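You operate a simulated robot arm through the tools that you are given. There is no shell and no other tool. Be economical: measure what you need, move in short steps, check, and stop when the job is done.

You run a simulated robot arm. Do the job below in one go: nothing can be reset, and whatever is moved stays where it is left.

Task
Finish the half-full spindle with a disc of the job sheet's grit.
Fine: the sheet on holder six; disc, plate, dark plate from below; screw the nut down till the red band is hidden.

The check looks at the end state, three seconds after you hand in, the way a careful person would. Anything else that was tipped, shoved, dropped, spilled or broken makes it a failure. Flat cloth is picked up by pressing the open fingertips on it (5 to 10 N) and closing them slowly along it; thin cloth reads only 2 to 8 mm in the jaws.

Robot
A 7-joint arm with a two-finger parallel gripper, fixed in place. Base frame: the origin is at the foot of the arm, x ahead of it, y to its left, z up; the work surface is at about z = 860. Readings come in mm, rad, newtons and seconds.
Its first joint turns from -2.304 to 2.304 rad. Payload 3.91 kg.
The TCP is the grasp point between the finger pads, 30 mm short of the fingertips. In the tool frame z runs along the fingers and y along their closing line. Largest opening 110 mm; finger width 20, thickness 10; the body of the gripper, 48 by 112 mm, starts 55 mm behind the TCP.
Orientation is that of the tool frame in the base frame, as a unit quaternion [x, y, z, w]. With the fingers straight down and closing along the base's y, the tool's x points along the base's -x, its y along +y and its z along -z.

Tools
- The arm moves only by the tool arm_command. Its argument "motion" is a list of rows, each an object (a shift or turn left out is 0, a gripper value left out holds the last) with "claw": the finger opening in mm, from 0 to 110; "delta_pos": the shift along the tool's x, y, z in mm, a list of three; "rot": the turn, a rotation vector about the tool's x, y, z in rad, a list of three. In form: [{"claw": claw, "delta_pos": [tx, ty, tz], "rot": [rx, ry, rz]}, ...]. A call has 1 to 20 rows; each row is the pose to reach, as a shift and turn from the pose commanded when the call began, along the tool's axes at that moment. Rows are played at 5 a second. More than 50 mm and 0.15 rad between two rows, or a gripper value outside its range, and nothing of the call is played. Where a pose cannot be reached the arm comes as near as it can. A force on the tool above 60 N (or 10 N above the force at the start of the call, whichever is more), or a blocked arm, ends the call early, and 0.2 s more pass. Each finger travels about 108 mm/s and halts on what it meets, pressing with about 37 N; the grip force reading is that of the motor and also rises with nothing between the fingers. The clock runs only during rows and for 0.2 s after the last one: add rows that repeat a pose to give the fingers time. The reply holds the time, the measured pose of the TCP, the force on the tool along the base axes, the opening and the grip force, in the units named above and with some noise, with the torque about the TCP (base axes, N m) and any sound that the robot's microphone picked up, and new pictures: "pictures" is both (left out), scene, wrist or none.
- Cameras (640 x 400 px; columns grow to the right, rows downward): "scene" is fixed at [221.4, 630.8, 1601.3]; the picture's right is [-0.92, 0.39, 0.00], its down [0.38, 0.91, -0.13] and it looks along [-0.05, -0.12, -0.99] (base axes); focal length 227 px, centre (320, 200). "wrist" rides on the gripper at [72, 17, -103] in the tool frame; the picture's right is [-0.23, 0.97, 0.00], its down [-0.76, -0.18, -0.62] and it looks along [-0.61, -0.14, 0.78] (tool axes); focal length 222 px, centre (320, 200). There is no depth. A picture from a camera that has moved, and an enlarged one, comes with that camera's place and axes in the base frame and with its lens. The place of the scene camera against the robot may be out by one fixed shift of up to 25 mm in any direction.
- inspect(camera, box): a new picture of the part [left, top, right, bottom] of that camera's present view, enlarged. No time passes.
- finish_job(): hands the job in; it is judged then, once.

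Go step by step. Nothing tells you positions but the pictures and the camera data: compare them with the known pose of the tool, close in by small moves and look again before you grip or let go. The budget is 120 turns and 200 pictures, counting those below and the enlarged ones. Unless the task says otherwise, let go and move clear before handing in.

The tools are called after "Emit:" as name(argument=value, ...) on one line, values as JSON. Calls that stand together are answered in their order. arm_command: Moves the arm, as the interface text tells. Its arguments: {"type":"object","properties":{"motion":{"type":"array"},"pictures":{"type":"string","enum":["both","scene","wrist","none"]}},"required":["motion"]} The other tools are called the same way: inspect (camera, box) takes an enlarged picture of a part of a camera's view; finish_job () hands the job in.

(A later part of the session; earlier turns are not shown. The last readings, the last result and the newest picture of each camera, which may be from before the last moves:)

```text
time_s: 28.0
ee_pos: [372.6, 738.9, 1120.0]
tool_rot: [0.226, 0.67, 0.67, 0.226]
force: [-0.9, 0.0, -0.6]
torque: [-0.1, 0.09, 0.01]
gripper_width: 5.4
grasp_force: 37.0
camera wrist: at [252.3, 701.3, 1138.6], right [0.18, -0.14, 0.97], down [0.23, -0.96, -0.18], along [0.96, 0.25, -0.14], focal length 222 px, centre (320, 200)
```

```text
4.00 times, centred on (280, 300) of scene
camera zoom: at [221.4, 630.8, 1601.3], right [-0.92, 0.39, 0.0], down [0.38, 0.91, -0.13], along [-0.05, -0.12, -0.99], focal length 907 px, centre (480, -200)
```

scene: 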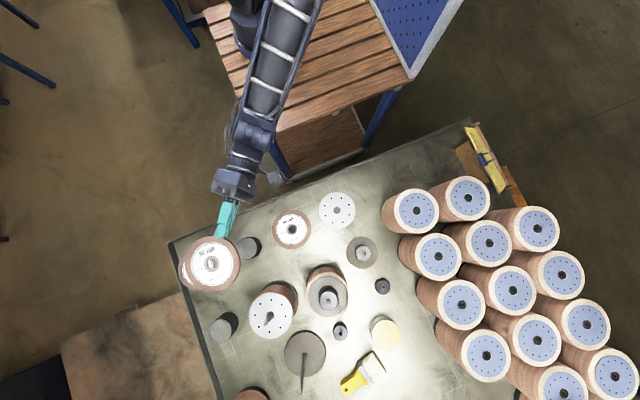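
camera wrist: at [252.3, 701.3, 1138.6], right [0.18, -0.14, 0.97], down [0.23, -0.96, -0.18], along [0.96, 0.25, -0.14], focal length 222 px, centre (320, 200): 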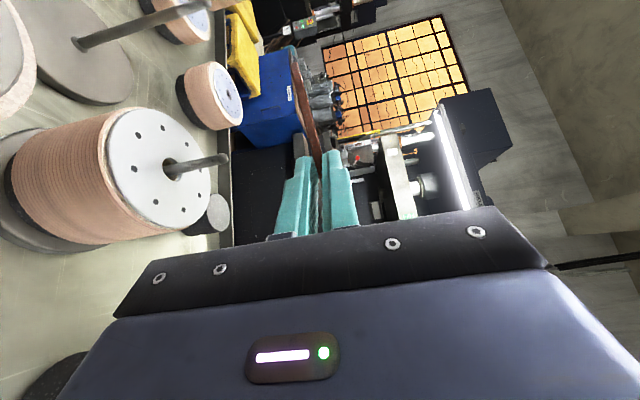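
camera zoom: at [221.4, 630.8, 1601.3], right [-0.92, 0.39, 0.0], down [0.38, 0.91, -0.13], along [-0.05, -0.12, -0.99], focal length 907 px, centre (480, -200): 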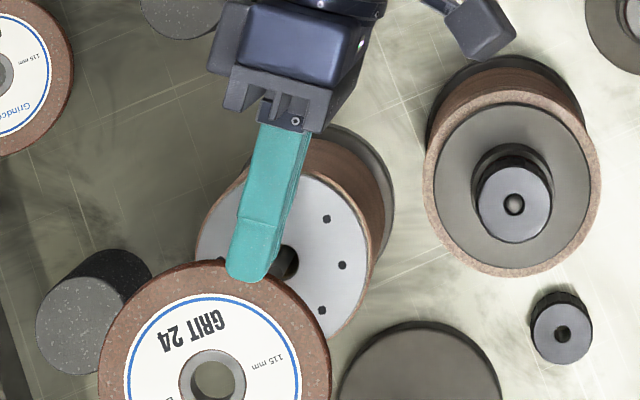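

Shaft triangulates to (430, 807), tip z≈1029, stack top z≈971; the disc's bore is about above it. I'll lower the disc to just above the tip with a slight nose-down tilt and compare bore and tip in the scene view.

Emit:
arm_command(motion=[{"delta_pos": [0, -12, 1], "rot": [0.02, 0, 0]}, {"delta_pos": [0, -26, 2], "rot": [0.05, 0, 0]}, {"delta_pos": [-0.6, -40, 4], "rot": [0.08, 0, 0]}, {"delta_pos": [-0.6, -54, 4.2], "rot": [0.1, 0, 0]}, {"delta_pos": [-0.6, -64, 4.2], "rot": [0.1, 0, 0]}, {"delta_pos": [-0.6, -68, 4.2], "rot": [0.1, 0, 0]}, {"delta_pos": [-0.6, -68, 4.2], "rot": [0.1, 0, 0]}, {"delta_pos": [-0.6, -68, 4.2], "rot": [0.1, 0, 0]}], pictures="wrist")

Emit:
inspect(camera="scene", box=[220, 270, 320, 370])

Emit:
inspect(camera="wrist", box=[180, 60, 360, 260])

```text
time_s: 29.8
ee_pos: [375.9, 740.2, 1051.1]
tool_rot: [0.237, 0.703, 0.635, 0.214]
force: [0.8, 0.1, -2.2]
torque: [-0.09, 0.07, -0.02]
gripper_width: 5.3
grasp_force: 37.0
camera wrist: at [256.4, 704.8, 1079.8], right [0.24, -0.06, 0.97], down [0.22, -0.97, -0.11], along [0.95, 0.24, -0.22], focal length 222 px, centre (320, 200)
```

wrist: 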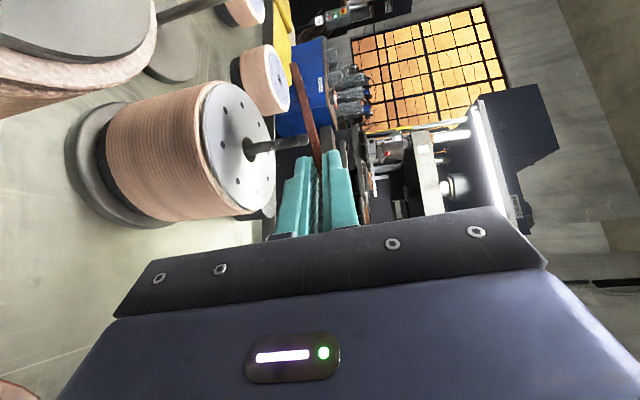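

```text
4.00 times, centred on (270, 320) of scene
camera zoom: at [221.4, 630.8, 1601.3], right [-0.92, 0.39, 0.0], down [0.38, 0.91, -0.13], along [-0.05, -0.12, -0.99], focal length 907 px, centre (520, -280)
```

zoom: 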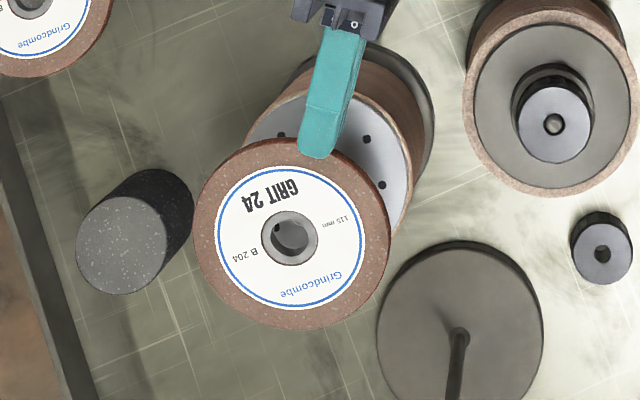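

```text
2.00 times, centred on (270, 160) of wrist
camera zoom: at [256.4, 704.8, 1079.8], right [0.24, -0.06, 0.97], down [0.22, -0.97, -0.11], along [0.95, 0.24, -0.22], focal length 444 px, centre (420, 280)
```

zoom: 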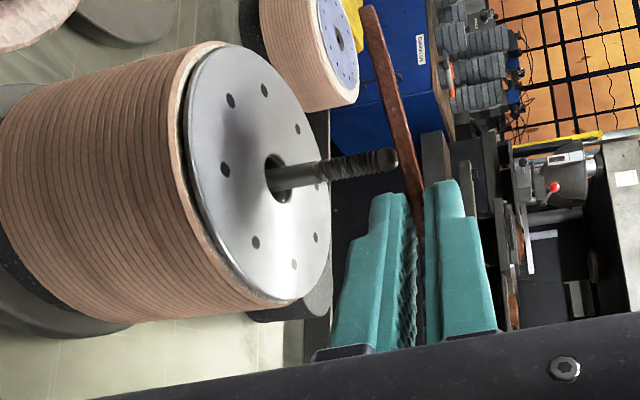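

Emit:
inspect(camera="scene", box=[275, 314, 310, 342])

```text
14.29 times, centred on (292, 328) of scene
camera zoom: at [221.4, 630.8, 1601.3], right [-0.92, 0.39, 0.0], down [0.38, 0.91, -0.13], along [-0.05, -0.12, -0.99], focal length 3238 px, centre (713, -1629)
```

zoom: 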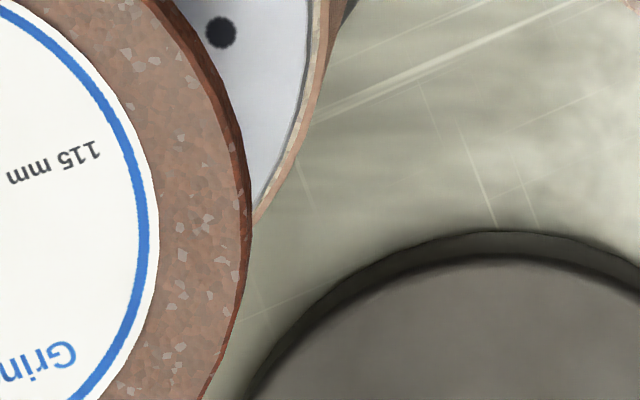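

Emit:
inspect(camera="scene", box=[245, 318, 280, 340])

```text
16.00 times, centred on (262, 329) of scene
camera zoom: at [221.4, 630.8, 1601.3], right [-0.92, 0.39, 0.0], down [0.38, 0.91, -0.13], along [-0.05, -0.12, -0.99], focal length 3627 px, centre (1240, -1864)
```

zoom: 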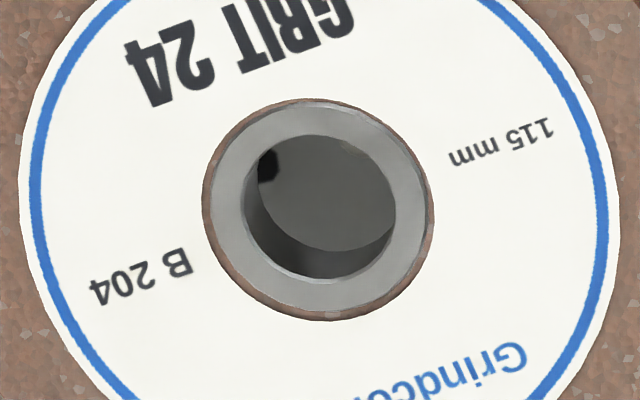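

Through the bore I see the plate but not the shaft tip; by projection the disc must shift about (-7.5, -4) mm. I'll correct and look again.

Emit:
arm_command(motion=[{"delta_pos": [1.7, -0.4, -3.8]}, {"delta_pos": [3.5, -0.8, -7.7]}, {"delta_pos": [3.5, -0.8, -7.7]}, {"delta_pos": [3.5, -0.8, -7.7]}], pictures="none")

Emit:
inspect(camera="scene", box=[247, 316, 282, 338])

```text
time_s: 30.8
ee_pos: [366.9, 736.9, 1051.4]
tool_rot: [0.237, 0.703, 0.636, 0.214]
force: [0.7, -0.6, -0.6]
torque: [-0.11, 0.06, -0.01]
gripper_width: 5.6
grasp_force: 36.4
```

```text
16.00 times, centred on (264, 327) of scene
camera zoom: at [221.4, 630.8, 1601.3], right [-0.92, 0.39, 0.0], down [0.38, 0.91, -0.13], along [-0.05, -0.12, -0.99], focal length 3627 px, centre (1208, -1832)
```

zoom: 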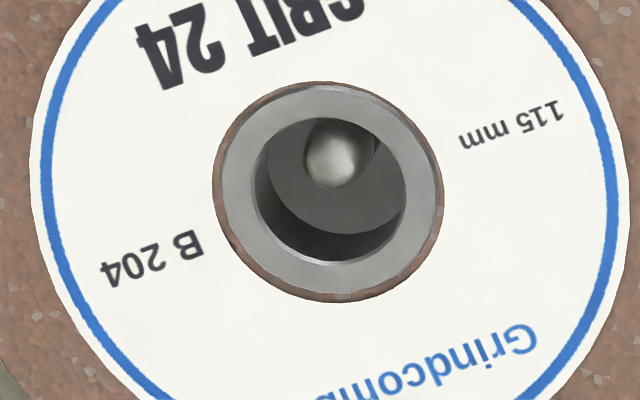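

Tip is now visible in the bore; after height correction it is within ~2.5 mm. Small trim, then lower over the shaft in stages.

Emit:
arm_command(motion=[{"delta_pos": [-1.6, 0, 1.2]}, {"delta_pos": [-1.6, -7, 1.9]}, {"delta_pos": [-1.6, -14, 2.6]}, {"delta_pos": [-1.6, -21, 3.3]}, {"delta_pos": [-1.6, -28, 4]}, {"delta_pos": [-1.6, -35, 4.7]}, {"delta_pos": [-1.6, -35, 4.7]}, {"delta_pos": [-1.6, -35, 4.7]}], pictures="wrist")

Emit:
inspect(camera="scene", box=[247, 314, 282, 336])

Emit:
inspect(camera="wrist", box=[180, 60, 400, 260])

```text
time_s: 32.6
ee_pos: [369.2, 736.7, 1016.8]
tool_rot: [0.237, 0.702, 0.636, 0.214]
force: [0.1, 0.1, -2.2]
torque: [-0.1, 0.07, 0.04]
gripper_width: 5.5
grasp_force: 37.4
camera wrist: at [250.3, 700.5, 1044.6], right [0.24, -0.06, 0.97], down [0.22, -0.97, -0.11], along [0.95, 0.24, -0.22], focal length 222 px, centre (320, 200)
```

wrist: 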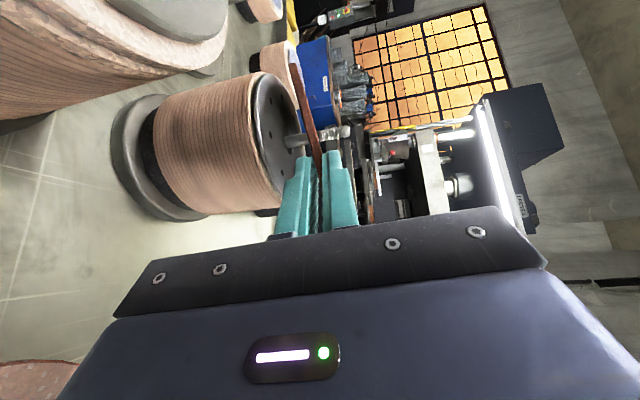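

```text
16.00 times, centred on (264, 325) of scene
camera zoom: at [221.4, 630.8, 1601.3], right [-0.92, 0.39, 0.0], down [0.38, 0.91, -0.13], along [-0.05, -0.12, -0.99], focal length 3627 px, centre (1208, -1800)
```

zoom: 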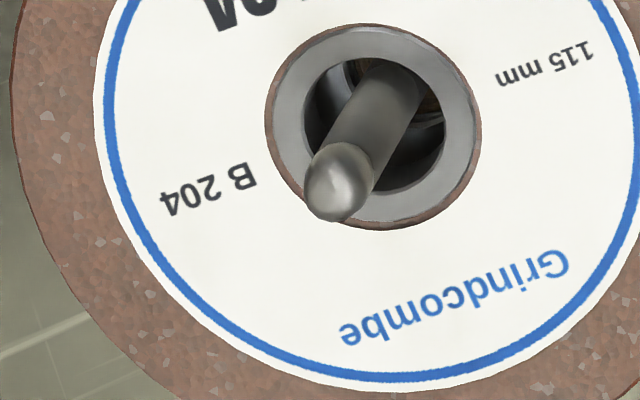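

```text
2.00 times, centred on (290, 160) of wrist
camera zoom: at [250.3, 700.5, 1044.6], right [0.24, -0.06, 0.97], down [0.22, -0.97, -0.11], along [0.95, 0.24, -0.22], focal length 444 px, centre (380, 280)
```

zoom: 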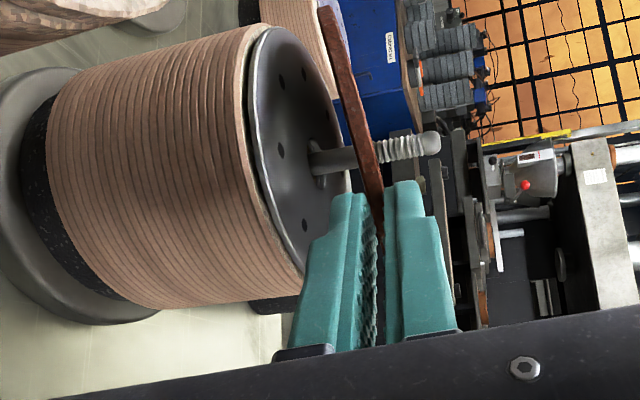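

Emit:
arm_command(motion=[{"delta_pos": [0, -6, 0.6]}, {"delta_pos": [0, -12, 1.2]}, {"delta_pos": [0, -18, 1.8]}, {"delta_pos": [0, -22, 2.2]}, {"delta_pos": [0, -22, 2.2]}], pictures="wrist")

Emit:
inspect(camera="wrist", box=[180, 60, 400, 260])

Emit:
inspect(camera="scene", box=[220, 270, 320, 370])

```text
time_s: 33.8
ee_pos: [368.5, 738.4, 994.4]
tool_rot: [0.237, 0.702, 0.636, 0.215]
force: [0.7, 0.0, -0.5]
torque: [0.01, 0.04, -0.05]
gripper_width: 5.6
grasp_force: 36.7
camera wrist: at [250.3, 701.5, 1023.1], right [0.24, -0.06, 0.97], down [0.22, -0.97, -0.11], along [0.95, 0.24, -0.22], focal length 222 px, centre (320, 200)
```

wrist: 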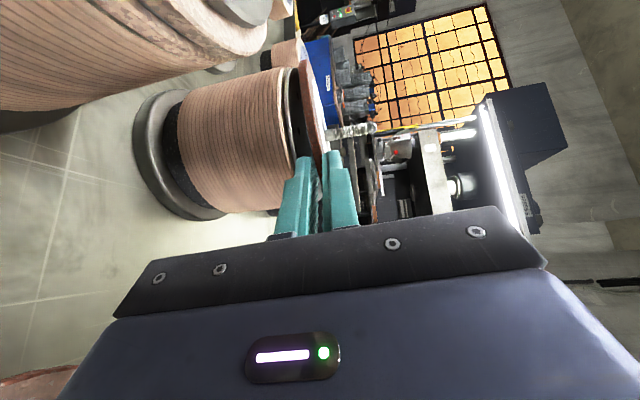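

```text
2.00 times, centred on (290, 160) of wrist
camera zoom: at [250.3, 701.5, 1023.1], right [0.24, -0.06, 0.97], down [0.22, -0.97, -0.11], along [0.95, 0.24, -0.22], focal length 444 px, centre (380, 280)
```

zoom: 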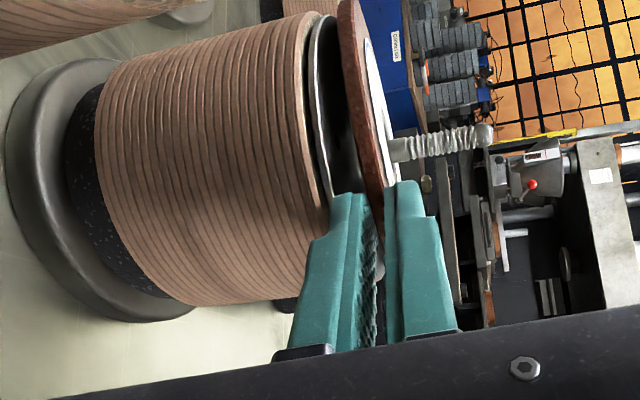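

```text
4.00 times, centred on (270, 320) of scene
camera zoom: at [221.4, 630.8, 1601.3], right [-0.92, 0.39, 0.0], down [0.38, 0.91, -0.13], along [-0.05, -0.12, -0.99], focal length 907 px, centre (520, -280)
```

zoom: 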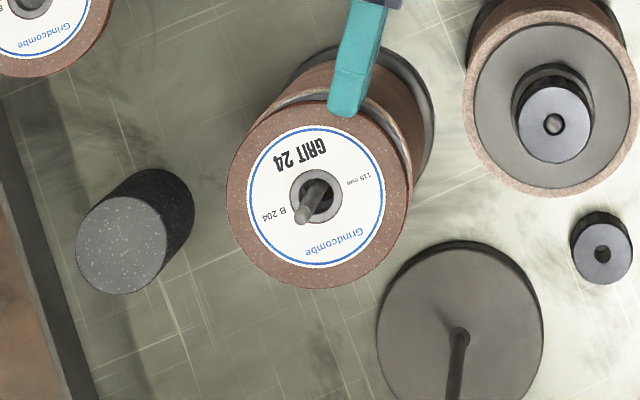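

The far rim has touched down (torque vanished) and the shaft is centred in the bore. I'll open slightly and draw back so the near rim settles.

Emit:
arm_command(motion=[{"claw": 8}, {"claw": 11}, {"claw": 11, "delta_pos": [0, 0, -4]}, {"claw": 11, "delta_pos": [0, 0, -9]}, {"claw": 11, "delta_pos": [0, 0, -15]}, {"claw": 20, "delta_pos": [0, 0, -30]}, {"claw": 20, "delta_pos": [0, 10, -40]}, {"claw": 20, "delta_pos": [0, 10, -40]}], pictures="wrist")

Emit:
inspect(camera="wrist", box=[120, 40, 400, 260])

Emit:
inspect(camera="scene", box=[220, 270, 320, 370])

```text
time_s: 35.6
ee_pos: [345.5, 705.0, 1008.3]
tool_rot: [0.237, 0.703, 0.635, 0.214]
force: [0.2, 1.5, -0.7]
torque: [0.0, 0.01, -0.03]
gripper_width: 20.2
grasp_force: 0.1
camera wrist: at [227.6, 670.2, 1036.3], right [0.24, -0.06, 0.97], down [0.22, -0.97, -0.11], along [0.95, 0.24, -0.22], focal length 222 px, centre (320, 200)
```

wrist: 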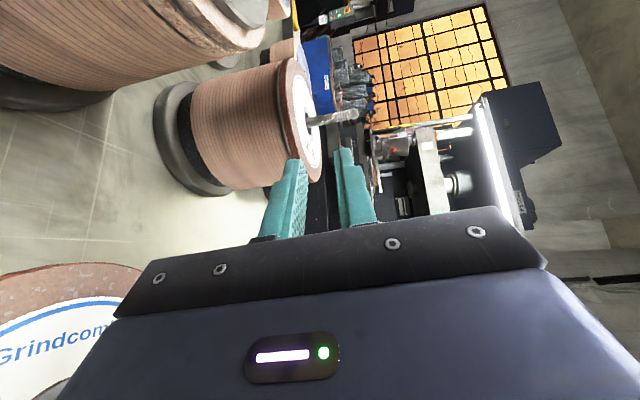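

```text
1.82 times, centred on (260, 150) of wrist
camera zoom: at [227.6, 670.2, 1036.3], right [0.24, -0.06, 0.97], down [0.22, -0.97, -0.11], along [0.95, 0.24, -0.22], focal length 404 px, centre (429, 291)
```

zoom: 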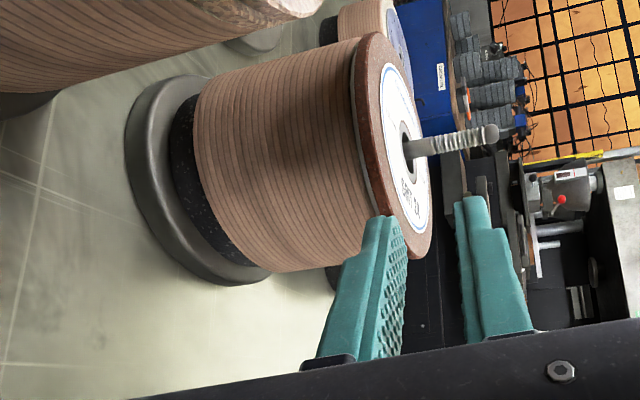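

```text
4.00 times, centred on (270, 320) of scene
camera zoom: at [221.4, 630.8, 1601.3], right [-0.92, 0.39, 0.0], down [0.38, 0.91, -0.13], along [-0.05, -0.12, -0.99], focal length 907 px, centre (520, -280)
```

zoom: 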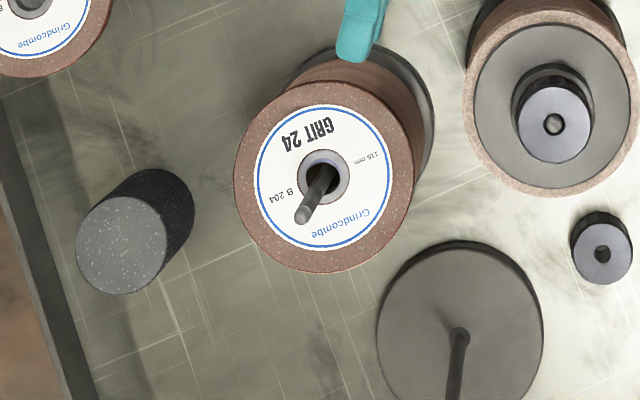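

Disc is seated flat. Next the perforated plate at about (147, 617): I'll back away high and set the same tilted orientation near it.

Emit:
arm_command(motion=[{"delta_pos": [0, 30, -20]}, {"delta_pos": [0, 60, -50]}, {"delta_pos": [10, 62, -90], "rot": [0.03, 0, 0]}, {"delta_pos": [25, 58, -130], "rot": [0.07, 0, 0]}, {"delta_pos": [40, 50, -170], "rot": [0.11, 0, 0]}, {"delta_pos": [55, 42, -210], "rot": [0.15, 0, 0]}, {"delta_pos": [75, 34, -250], "rot": [0.2, 0, 0]}, {"delta_pos": [92, 26, -285], "rot": [0.24, 0, 0]}, {"delta_pos": [102.7, 18, -312.7], "rot": [0.28, 0, 0]}, {"delta_pos": [102.7, 18, -312.7], "rot": [0.28, 0, 0]}, {"delta_pos": [102.7, 18, -312.7], "rot": [0.28, 0, 0]}])

```text
time_s: 38.2
ee_pos: [115.5, 527.6, 1072.5]
tool_rot: [0.305, 0.779, 0.524, 0.162]
force: [1.0, 0.3, -0.2]
torque: [0.04, 0.06, 0.0]
gripper_width: 20.0
grasp_force: 0.0
stopped in row 11: the arm was blocked; the commanded pose is now the measured one
camera wrist: at [5.6, 505.9, 1135.2], right [0.47, 0.11, 0.87], down [0.17, -0.99, 0.03], along [0.87, 0.13, -0.48], focal length 222 px, centre (320, 200)
```

scene: 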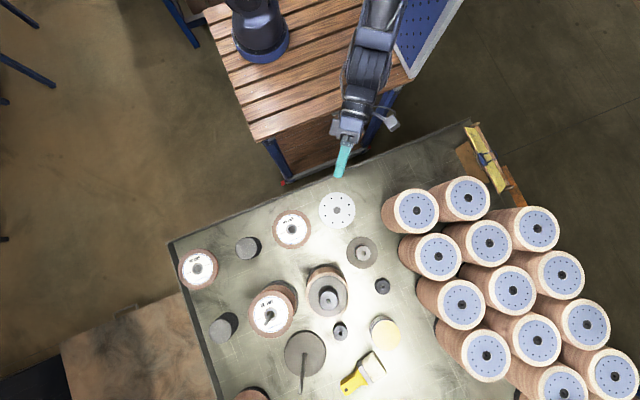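
wrist: 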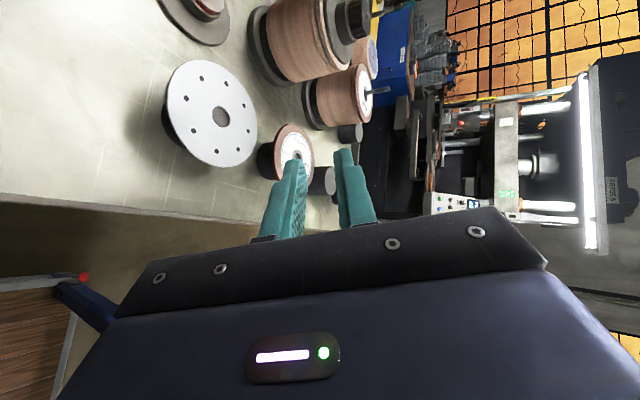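

The arm hit a joint limit (no contact force). The plate's centre is at (149, 616); I'll approach it from the -x side instead, with the wrist further from the base. Turning there now.

Emit:
arm_command(motion=[{"delta_pos": [22, -4, -5], "rot": [-0.009, -0.119, 0.052]}, {"delta_pos": [45, -8, -11], "rot": [-0.018, -0.238, 0.104]}, {"delta_pos": [67, -12, -16], "rot": [-0.027, -0.356, 0.156]}, {"delta_pos": [89.4, -15.9, -21.3], "rot": [-0.035, -0.475, 0.208]}, {"delta_pos": [89.4, -15.9, -21.3], "rot": [-0.035, -0.475, 0.208]}, {"delta_pos": [89.4, -15.9, -21.3], "rot": [-0.035, -0.475, 0.208]}], pictures="none")

```text
time_s: 38.7
ee_pos: [121.3, 534.1, 1133.2]
tool_rot: [0.497, 0.763, 0.413, -0.023]
force: [-0.7, -0.5, -0.3]
torque: [0.02, 0.02, 0.02]
gripper_width: 19.9
grasp_force: 0.1
stopped in row 2: the arm was blocked; the commanded pose is now the measured one
```

Emit:
arm_command(motion=[{"delta_pos": [8, 6, -2], "rot": [0.086, -0.063, 0]}, {"delta_pos": [16, 12, -4], "rot": [0.172, -0.126, 0]}, {"delta_pos": [24, 18, -6], "rot": [0.258, -0.189, 0]}, {"delta_pos": [32, 24, -8], "rot": [0.344, -0.252, 0]}, {"delta_pos": [40, 31, -10], "rot": [0.43, -0.315, 0]}, {"delta_pos": [48, 37, -12], "rot": [0.516, -0.378, 0]}, {"delta_pos": [56, 43, -13.4], "rot": [0.602, -0.442, 0]}, {"delta_pos": [56, 43, -13.4], "rot": [0.6875, -0.505, 0]}, {"delta_pos": [56, 43, -13.4], "rot": [0.6875, -0.505, 0]}], pictures="scene")

```text
time_s: 40.7
ee_pos: [112.3, 572.6, 1193.7]
tool_rot: [0.544, 0.839, 0.006, 0.008]
force: [-0.3, 0.1, -0.8]
torque: [0.02, -0.01, -0.04]
gripper_width: 19.9
grasp_force: 0.0
```

scene: 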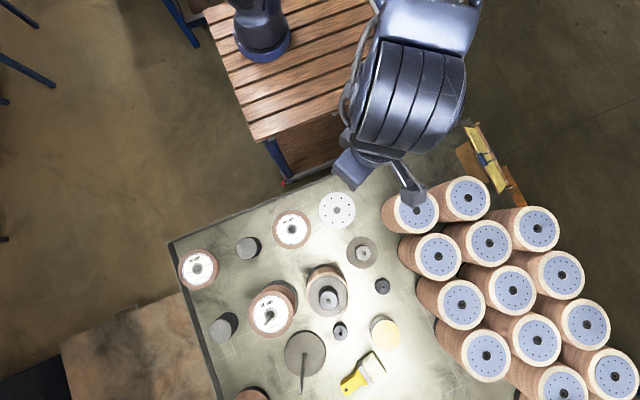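

Back to a clean straight-down pose with the wanted heading. Now move to the -x side and pitch up to near-horizontal.

Emit:
arm_command(motion=[{"delta_pos": [10, -30, 10]}, {"delta_pos": [20, -60, 20]}, {"delta_pos": [30, -87, 30]}, {"delta_pos": [30, -87, 30], "rot": [-0.14, 0, 0]}, {"delta_pos": [30, -87, 30], "rot": [-0.28, 0, 0]}, {"delta_pos": [30, -87, 30], "rot": [-0.42, 0, 0]}, {"delta_pos": [30, -87, 30], "rot": [-0.56, 0, 0]}, {"delta_pos": [30, -87, 30], "rot": [-0.7, 0, 0]}, {"delta_pos": [30, -87, 30], "rot": [-0.84, 0, 0]}, {"delta_pos": [30, -87, 30], "rot": [-0.98, 0, 0]}, {"delta_pos": [30, -87, 30], "rot": [-1.12, 0, 0]}, {"delta_pos": [30, -87, 30], "rot": [-1.24, 0, 0]}, {"delta_pos": [30, -87, 30], "rot": [-1.34, 0, 0]}, {"delta_pos": [30, -87, 30], "rot": [-1.34, 0, 0]}, {"delta_pos": [30, -87, 30], "rot": [-1.34, 0, 0]}])

```text
time_s: 42.2
ee_pos: [135.6, 565.7, 1211.5]
tool_rot: [0.591, 0.786, 0.173, 0.054]
force: [0.3, -0.4, 0.3]
torque: [0.06, 0.03, 0.02]
gripper_width: 19.8
grasp_force: 0.1
stopped in row 7: the arm was blocked; the commanded pose is now the measured one
camera wrist: at [99.7, 617.9, 1323.6], right [0.95, 0.02, 0.3], down [-0.11, -0.89, 0.43], along [0.28, -0.45, -0.85], focal length 222 px, centre (320, 200)
```

scene: 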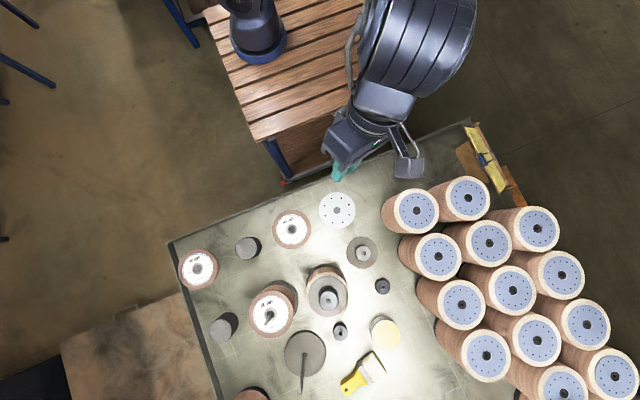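
wrist: 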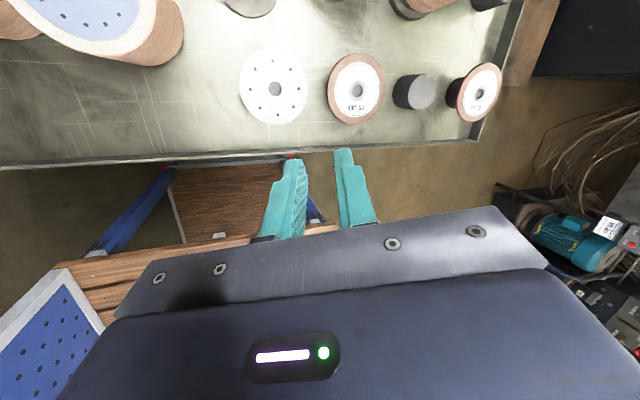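

Blocked again: headings far off radial are not reachable. I'll reset to straight-down with heading ~62° (near radial) at larger radius, then pitch there.

Emit:
arm_command(motion=[{"delta_pos": [10, 4, 7], "rot": [0.053, 0.003, -0.113]}, {"delta_pos": [20, 8, 14], "rot": [0.107, 0.006, -0.226]}, {"delta_pos": [30, 12, 22], "rot": [0.16, 0.009, -0.339]}, {"delta_pos": [40, 16, 30], "rot": [0.213, 0.012, -0.453]}, {"delta_pos": [50, 19, 37], "rot": [0.266, 0.015, -0.566]}, {"delta_pos": [60, 23, 44], "rot": [0.32, 0.019, -0.679]}, {"delta_pos": [70, 27, 52], "rot": [0.373, 0.022, -0.792]}, {"delta_pos": [70, 27, 52], "rot": [0.373, 0.022, -0.792]}, {"delta_pos": [70, 27, 52], "rot": [0.373, 0.022, -0.792]}], pictures="none")

```text
time_s: 44.2
ee_pos: [117.9, 647.0, 1181.3]
tool_rot: [0.233, 0.972, 0.0, 0.013]
force: [-1.4, 0.0, 0.1]
torque: [-0.04, -0.01, -0.03]
gripper_width: 19.9
grasp_force: 0.1
```

Emit:
arm_command(motion=[{"delta_pos": [0, 0, 0], "rot": [-0.13, 0, 0]}, {"rot": [-0.26, 0, 0]}, {"rot": [-0.4, 0, 0]}, {"rot": [-0.54, 0, 0]}, {"rot": [-0.68, 0, 0]}, {"rot": [-0.82, 0, 0]}, {"rot": [-0.95, 0, 0]}, {"rot": [-1.07, 0, 0]}, {"rot": [-1.07, 0, 0]}, {"rot": [-1.07, 0, 0]}])

```text
time_s: 46.4
ee_pos: [119.0, 649.3, 1179.1]
tool_rot: [0.193, 0.836, 0.496, 0.13]
force: [0.6, -0.7, -0.6]
torque: [-0.02, -0.01, -0.02]
gripper_width: 19.9
grasp_force: 0.1
camera wrist: at [15.2, 608.9, 1243.6], right [0.39, 0.32, 0.86], down [0.39, -0.91, 0.16], along [0.83, 0.27, -0.48], focal length 222 px, centre (320, 200)
```

scene: 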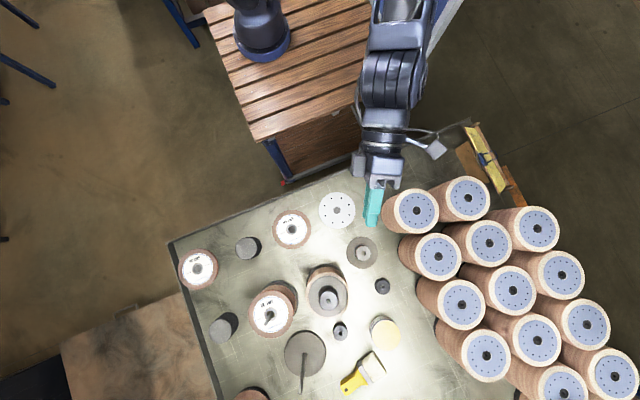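
wrist: 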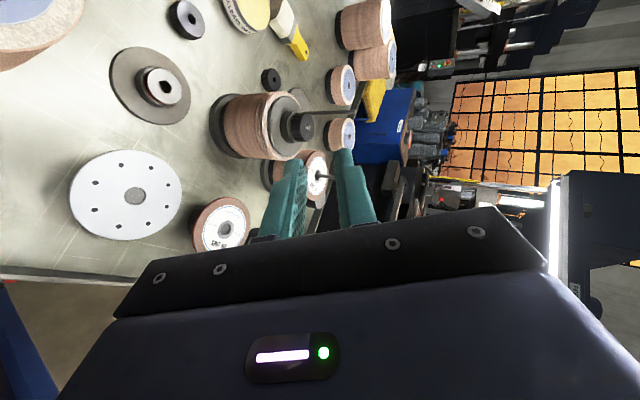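

Reached. Plate centre refined to (149, 617), top z≈922. Now move back over the rail side, still high, to check reach.

Emit:
arm_command(motion=[{"delta_pos": [-9, -35, -8], "claw": 24}, {"delta_pos": [-18, -70, -16]}, {"delta_pos": [-27, -105, -24]}, {"delta_pos": [-36.8, -153, -32]}, {"delta_pos": [-36.8, -153, -32]}, {"delta_pos": [-36.8, -153, -32]}], pictures="none")

```text
time_s: 47.8
ee_pos: [110.0, 536.7, 1060.9]
tool_rot: [0.194, 0.836, 0.496, 0.129]
force: [-0.4, 0.2, -0.8]
torque: [-0.02, -0.01, -0.02]
gripper_width: 24.0
grasp_force: 0.1
```

Emit:
arm_command(motion=[{"delta_pos": [1.4, -28, 16]}, {"delta_pos": [2.8, -57, 32]}, {"delta_pos": [4.2, -85, 48]}, {"delta_pos": [5, -100, 57]}, {"delta_pos": [5, -100, 57]}], pictures="wrist")

Emit:
inspect(camera="wrist", box=[150, 60, 400, 260])

```text
time_s: 49.0
ee_pos: [108.6, 543.8, 945.3]
tool_rot: [0.194, 0.837, 0.495, 0.129]
force: [0.5, -0.9, 0.5]
torque: [0.0, 0.01, 0.0]
gripper_width: 24.0
grasp_force: 0.0
camera wrist: at [5.6, 504.6, 1009.3], right [0.39, 0.32, 0.86], down [0.39, -0.91, 0.16], along [0.83, 0.27, -0.48], focal length 222 px, centre (320, 200)
```

wrist: 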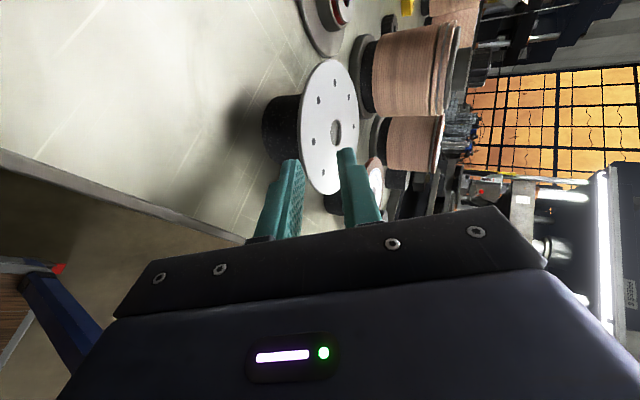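

```text
2.00 times, centred on (275, 160) of wrist
camera zoom: at [5.6, 504.6, 1009.3], right [0.39, 0.32, 0.86], down [0.39, -0.91, 0.16], along [0.83, 0.27, -0.48], focal length 444 px, centre (410, 280)
```

zoom: 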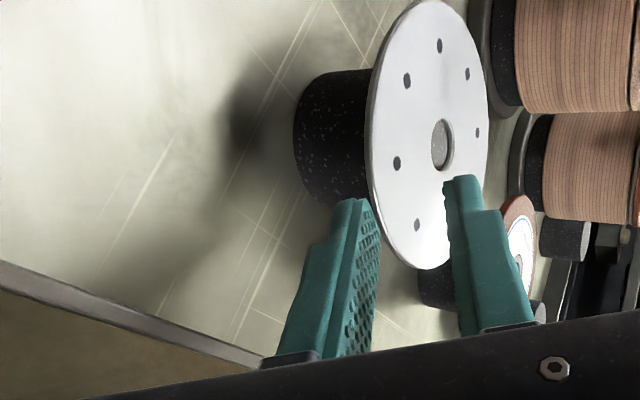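

Emit:
arm_command(motion=[{"delta_pos": [-1, -5, 8]}, {"delta_pos": [-1.7, -5, 16]}, {"delta_pos": [-1.7, -5, 24]}, {"delta_pos": [-1.7, -5, 24]}], pictures="wrist")

Emit:
inspect(camera="wrist", box=[220, 80, 400, 250])

```text
time_s: 50.0
ee_pos: [118.1, 561.2, 930.5]
tool_rot: [0.194, 0.836, 0.497, 0.129]
force: [-0.8, 0.6, 0.6]
torque: [-0.03, 0.0, -0.01]
gripper_width: 24.0
grasp_force: 0.1
camera wrist: at [14.5, 521.0, 994.3], right [0.39, 0.32, 0.86], down [0.39, -0.91, 0.16], along [0.83, 0.27, -0.48], focal length 222 px, centre (320, 200)
```

wrist: 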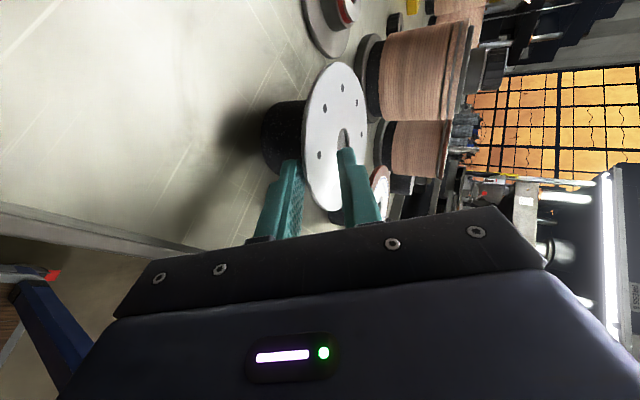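

```text
2.35 times, centred on (310, 165) of wrist
camera zoom: at [14.5, 521.0, 994.3], right [0.39, 0.32, 0.86], down [0.39, -0.91, 0.16], along [0.83, 0.27, -0.48], focal length 523 px, centre (344, 282)
```

zoom: 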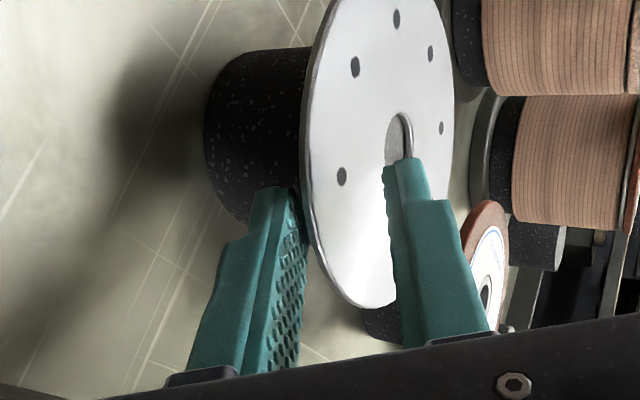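

Emit:
arm_command(motion=[{"claw": 13}, {"claw": 10}, {"claw": 0, "delta_pos": [0, 3.5, -1.9]}, {"claw": 0, "delta_pos": [0, 9, -4.8]}, {"claw": 0, "delta_pos": [0, 16, -8.6]}, {"claw": 0, "delta_pos": [0, 24, -12.9]}, {"claw": 0, "delta_pos": [0, 32, -17.2]}, {"claw": 0, "delta_pos": [0, 40, -21.5]}, {"claw": 0, "delta_pos": [0, 48, -25.8]}, {"claw": 0, "delta_pos": [0, 56, -30]}, {"claw": 0, "delta_pos": [0, 56, -30]}])

Emit:
inspect(camera="wrist", box=[220, 60, 400, 250])

Emit:
inspect(camera="scene", box=[290, 160, 390, 240])

```text
time_s: 52.4
ee_pos: [116.2, 561.1, 994.9]
tool_rot: [0.195, 0.836, 0.496, 0.129]
force: [0.5, 0.9, -0.4]
torque: [-0.05, 0.01, 0.01]
gripper_width: 2.3
grasp_force: 36.6
camera wrist: at [13.0, 521.2, 1057.4], right [0.39, 0.32, 0.86], down [0.39, -0.91, 0.16], along [0.83, 0.27, -0.48], focal length 222 px, centre (320, 200)
```

scene: 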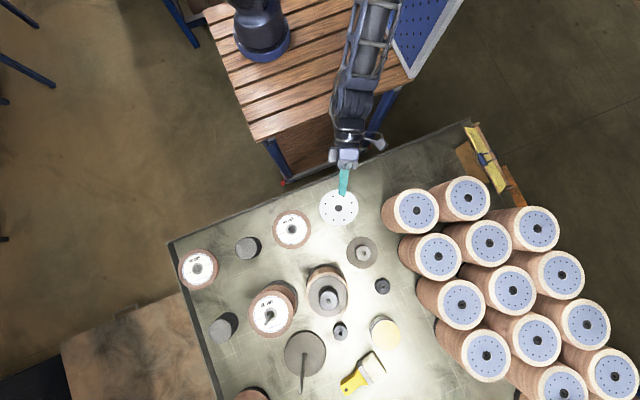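
wrist: 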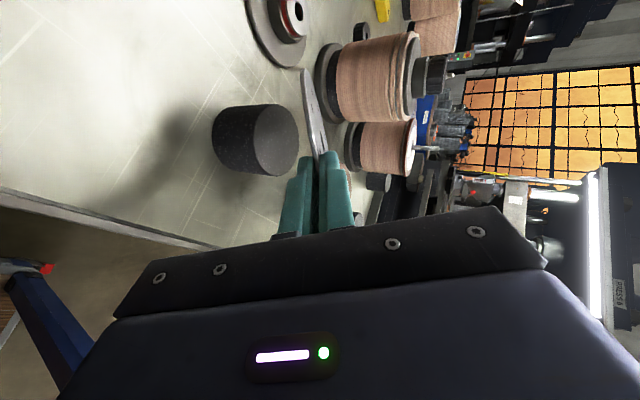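

```text
2.11 times, centred on (310, 155) of wrist
camera zoom: at [13.0, 521.2, 1057.4], right [0.39, 0.32, 0.86], down [0.39, -0.91, 0.16], along [0.83, 0.27, -0.48], focal length 468 px, centre (341, 295)
```

zoom: 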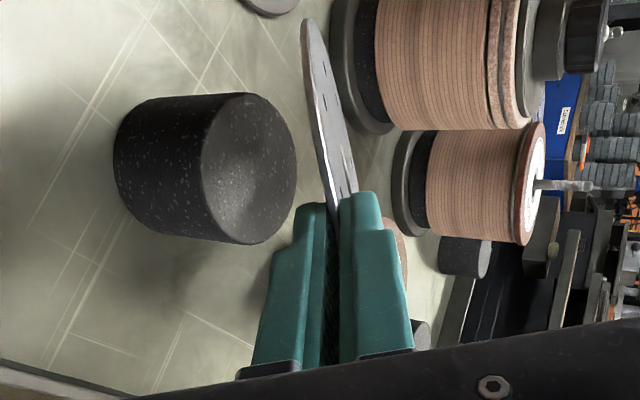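

```text
5.00 times, centred on (340, 200) of scene
camera zoom: at [221.4, 630.8, 1601.3], right [-0.92, 0.39, 0.0], down [0.38, 0.91, -0.13], along [-0.05, -0.12, -0.99], focal length 1133 px, centre (220, 200)
```

zoom: 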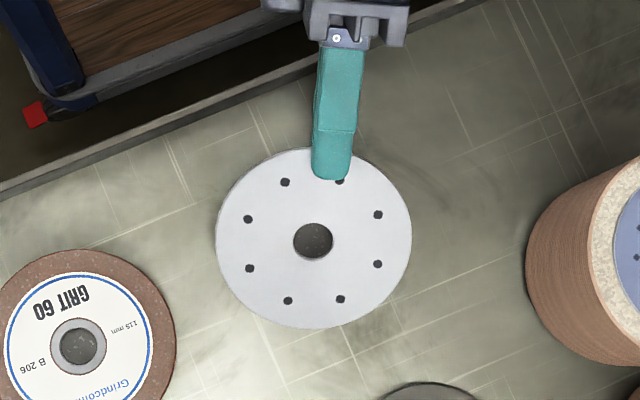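

The plate is gripped deeply (2.3 mm), and the pillar is undisturbed. Lift, then carry to the half-full spindle.

Emit:
arm_command(motion=[{"delta_pos": [0, 25, -13]}, {"delta_pos": [0, 60, -32]}, {"delta_pos": [-2, 95, -51]}, {"delta_pos": [-4, 125, -65]}, {"delta_pos": [-20, 137, -36]}, {"delta_pos": [-37, 149, -8]}, {"delta_pos": [-55, 162, 20]}, {"delta_pos": [-73, 174, 48]}, {"delta_pos": [-91, 187, 76]}, {"delta_pos": [-109, 199, 104]}, {"delta_pos": [-127, 211, 132]}, {"delta_pos": [-145, 224, 160]}, {"delta_pos": [-160, 235, 184]}, {"delta_pos": [-170, 243, 199]}, {"delta_pos": [-170, 243, 199]}, {"delta_pos": [-170, 243, 199]}], pictures="none")

Emit:
arm_command(motion=[{"rot": [-0.1, 0, 0]}, {"rot": [-0.2, 0, 0]}, {"rot": [-0.3, 0, 0]}, {"rot": [-0.39, 0, 0.02]}, {"rot": [-0.39, 0, 0.02]}, {"rot": [-0.39, 0, 0.02]}], pictures="wrist")

Emit:
inspect(camera="scene", box=[220, 260, 340, 360])

```text
time_s: 55.8
ee_pos: [398.1, 743.1, 1116.7]
tool_rot: [0.194, 0.836, 0.496, 0.13]
force: [-0.9, -1.1, -1.4]
torque: [-0.04, 0.02, -0.01]
gripper_width: 2.0
grasp_force: 37.2
```

```text
time_s: 57.2
ee_pos: [395.9, 744.4, 1117.9]
tool_rot: [0.173, 0.722, 0.65, 0.16]
force: [0.3, 0.1, -1.0]
torque: [-0.05, 0.02, 0.02]
gripper_width: 2.2
grasp_force: 37.0
camera wrist: at [286.3, 688.9, 1145.5], right [0.24, -0.01, 0.97], down [0.39, -0.92, -0.11], along [0.89, 0.4, -0.22], focal length 222 px, centre (320, 200)
```

wrist: 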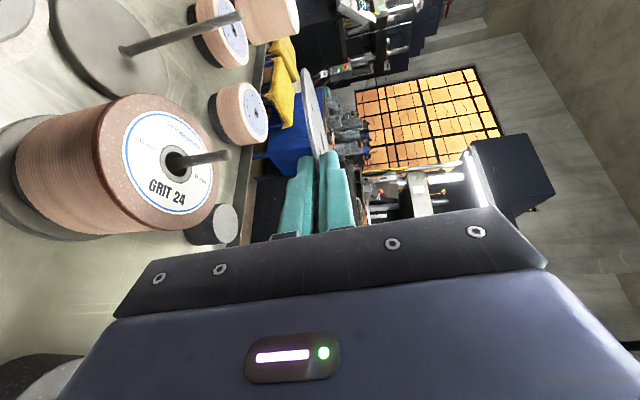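

```text
4.00 times, centred on (280, 310) of scene
camera zoom: at [221.4, 630.8, 1601.3], right [-0.92, 0.39, 0.0], down [0.38, 0.91, -0.13], along [-0.05, -0.12, -0.99], focal length 907 px, centre (480, -240)
```

zoom: 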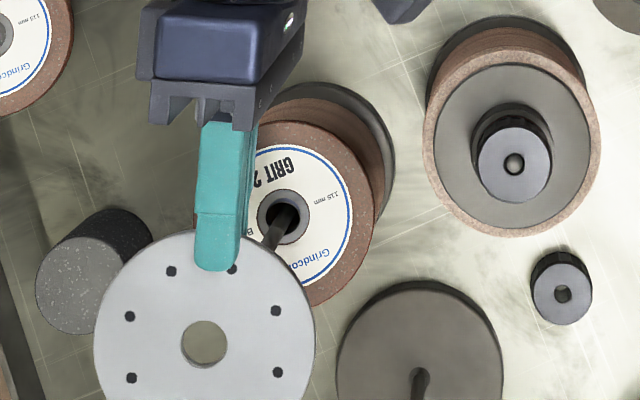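

Emit:
arm_command(motion=[{"delta_pos": [4, -15, -3]}, {"delta_pos": [9.4, -30, -6]}, {"delta_pos": [9.4, -45, -5]}, {"delta_pos": [9.4, -60, -4]}, {"delta_pos": [9.4, -68.8, -3.6]}, {"delta_pos": [9.4, -68.8, -3.6]}, {"delta_pos": [9.4, -68.8, -3.6]}], pictures="none")

Emit:
inspect(camera="scene", box=[247, 316, 282, 338])

```text
time_s: 58.8
ee_pos: [384.8, 740.8, 1050.2]
tool_rot: [0.173, 0.722, 0.651, 0.159]
force: [0.0, 0.3, -0.6]
torque: [-0.04, 0.0, 0.0]
gripper_width: 2.3
grasp_force: 37.6
```

```text
16.00 times, centred on (264, 327) of scene
camera zoom: at [221.4, 630.8, 1601.3], right [-0.92, 0.39, 0.0], down [0.38, 0.91, -0.13], along [-0.05, -0.12, -0.99], focal length 3627 px, centre (1208, -1832)
```

zoom: 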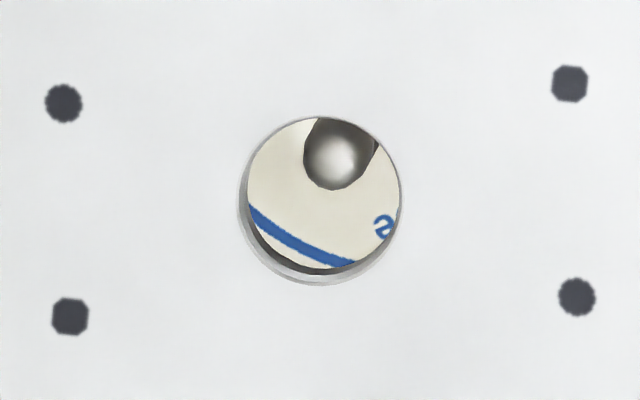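

Tip nearly centred in the plate hole. Lower in stages.

Emit:
arm_command(motion=[{"delta_pos": [0, -8, 0.8]}, {"delta_pos": [0, -16, 1.6]}, {"delta_pos": [0, -24, 2.4]}, {"delta_pos": [0, -32, 3.2]}, {"delta_pos": [0, -40, 4]}, {"delta_pos": [0, -47, 4.7]}, {"delta_pos": [0, -47, 4.7]}, {"delta_pos": [0, -47, 4.7]}], pictures="wrist")

Emit:
inspect(camera="wrist", box=[180, 60, 400, 260])

Emit:
inspect(camera="scene", box=[230, 285, 300, 345])

```text
time_s: 60.6
ee_pos: [382.5, 740.5, 1002.7]
tool_rot: [0.173, 0.723, 0.65, 0.159]
force: [-0.4, -0.7, -1.0]
torque: [-0.05, 0.04, -0.01]
gripper_width: 2.2
grasp_force: 37.0
camera wrist: at [272.8, 683.7, 1031.0], right [0.24, -0.01, 0.97], down [0.39, -0.92, -0.11], along [0.89, 0.4, -0.22], focal length 222 px, centre (320, 200)
```

wrist: 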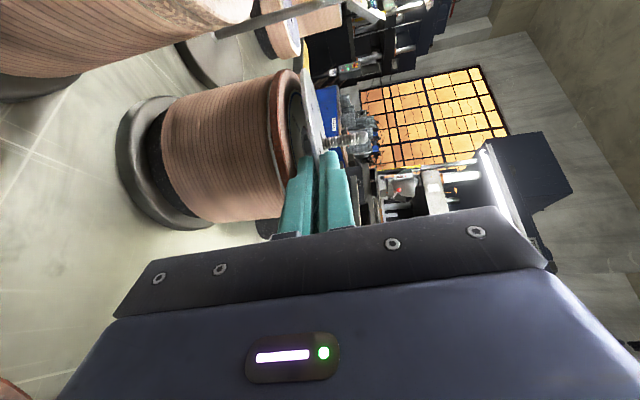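

```text
2.00 times, centred on (290, 160) of wrist
camera zoom: at [272.8, 683.7, 1031.0], right [0.24, -0.01, 0.97], down [0.39, -0.92, -0.11], along [0.89, 0.4, -0.22], focal length 444 px, centre (380, 280)
```

zoom: 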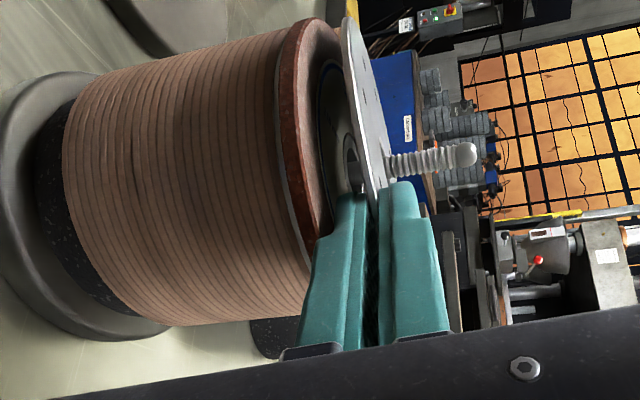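

```text
6.67 times, centred on (265, 315) of scene
camera zoom: at [221.4, 630.8, 1601.3], right [-0.92, 0.39, 0.0], down [0.38, 0.91, -0.13], along [-0.05, -0.12, -0.99], focal length 1511 px, centre (687, -567)
```

zoom: 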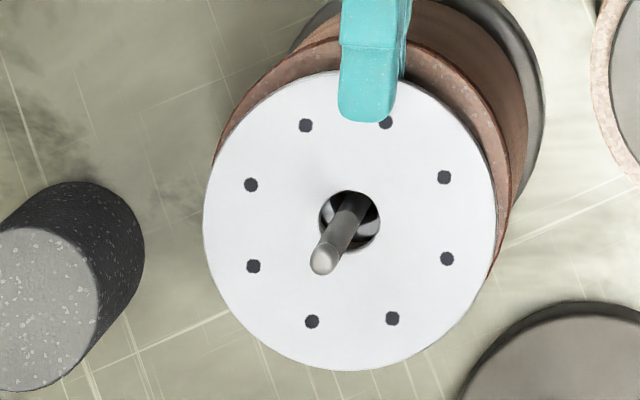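

Emit:
arm_command(motion=[{"delta_pos": [0, -4, 2.4]}, {"delta_pos": [0, -8, 4.8]}, {"delta_pos": [0, -8, 4.8], "claw": 4}, {"delta_pos": [0, -8, 4.8], "claw": 6}, {"delta_pos": [0, -8, -3], "claw": 6}, {"delta_pos": [0, -8, -12], "claw": 6}, {"delta_pos": [0, -8, -22], "claw": 6}, {"delta_pos": [0, 0, -34], "claw": 14}, {"delta_pos": [0, 20, -50], "claw": 14}, {"delta_pos": [0, 20, -50], "claw": 14}], pictures="wrist")

Emit:
inspect(camera="wrist", box=[120, 40, 400, 260])

Emit:
inspect(camera="scene", box=[230, 285, 300, 345])

```text
time_s: 62.0
ee_pos: [380.2, 736.1, 999.0]
tool_rot: [0.173, 0.72, 0.653, 0.159]
force: [-1.8, -0.8, 5.9]
torque: [0.11, -0.02, 0.06]
gripper_width: 3.7
grasp_force: 0.1
stopped in row 6: the force on the tool passed its limit at 62 N (the readings are from after the stop); the commanded pose is now the measured one
camera wrist: at [270.6, 680.0, 1026.6], right [0.24, -0.02, 0.97], down [0.39, -0.92, -0.11], along [0.89, 0.4, -0.21], focal length 222 px, centre (320, 200)
```

wrist: 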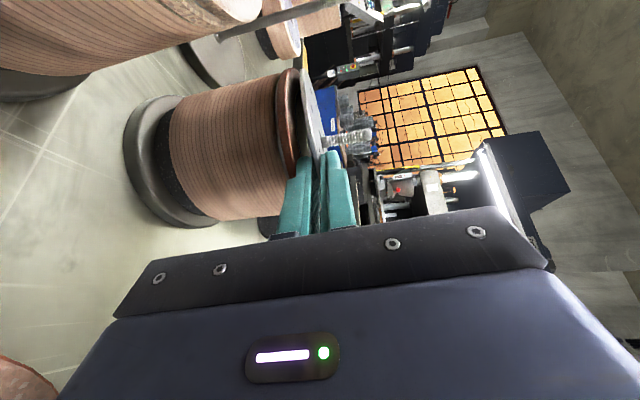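

```text
1.82 times, centred on (260, 150) of wrist
camera zoom: at [270.6, 680.0, 1026.6], right [0.24, -0.02, 0.97], down [0.39, -0.92, -0.11], along [0.89, 0.4, -0.21], focal length 404 px, centre (429, 291)
```

zoom: 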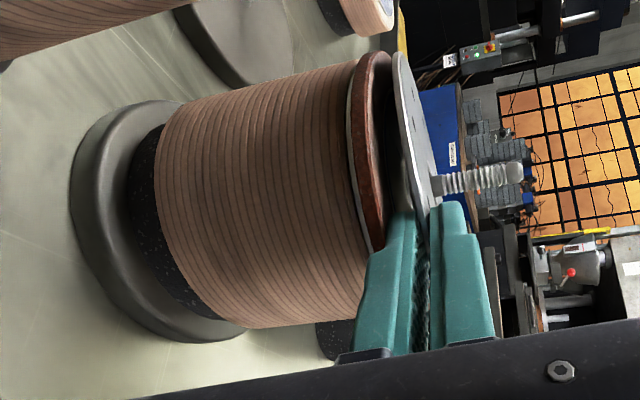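

```text
6.67 times, centred on (265, 315) of scene
camera zoom: at [221.4, 630.8, 1601.3], right [-0.92, 0.39, 0.0], down [0.38, 0.91, -0.13], along [-0.05, -0.12, -0.99], focal length 1511 px, centre (687, -567)
```

zoom: 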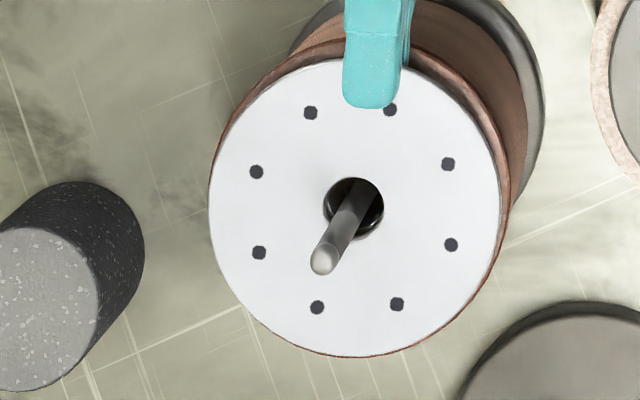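

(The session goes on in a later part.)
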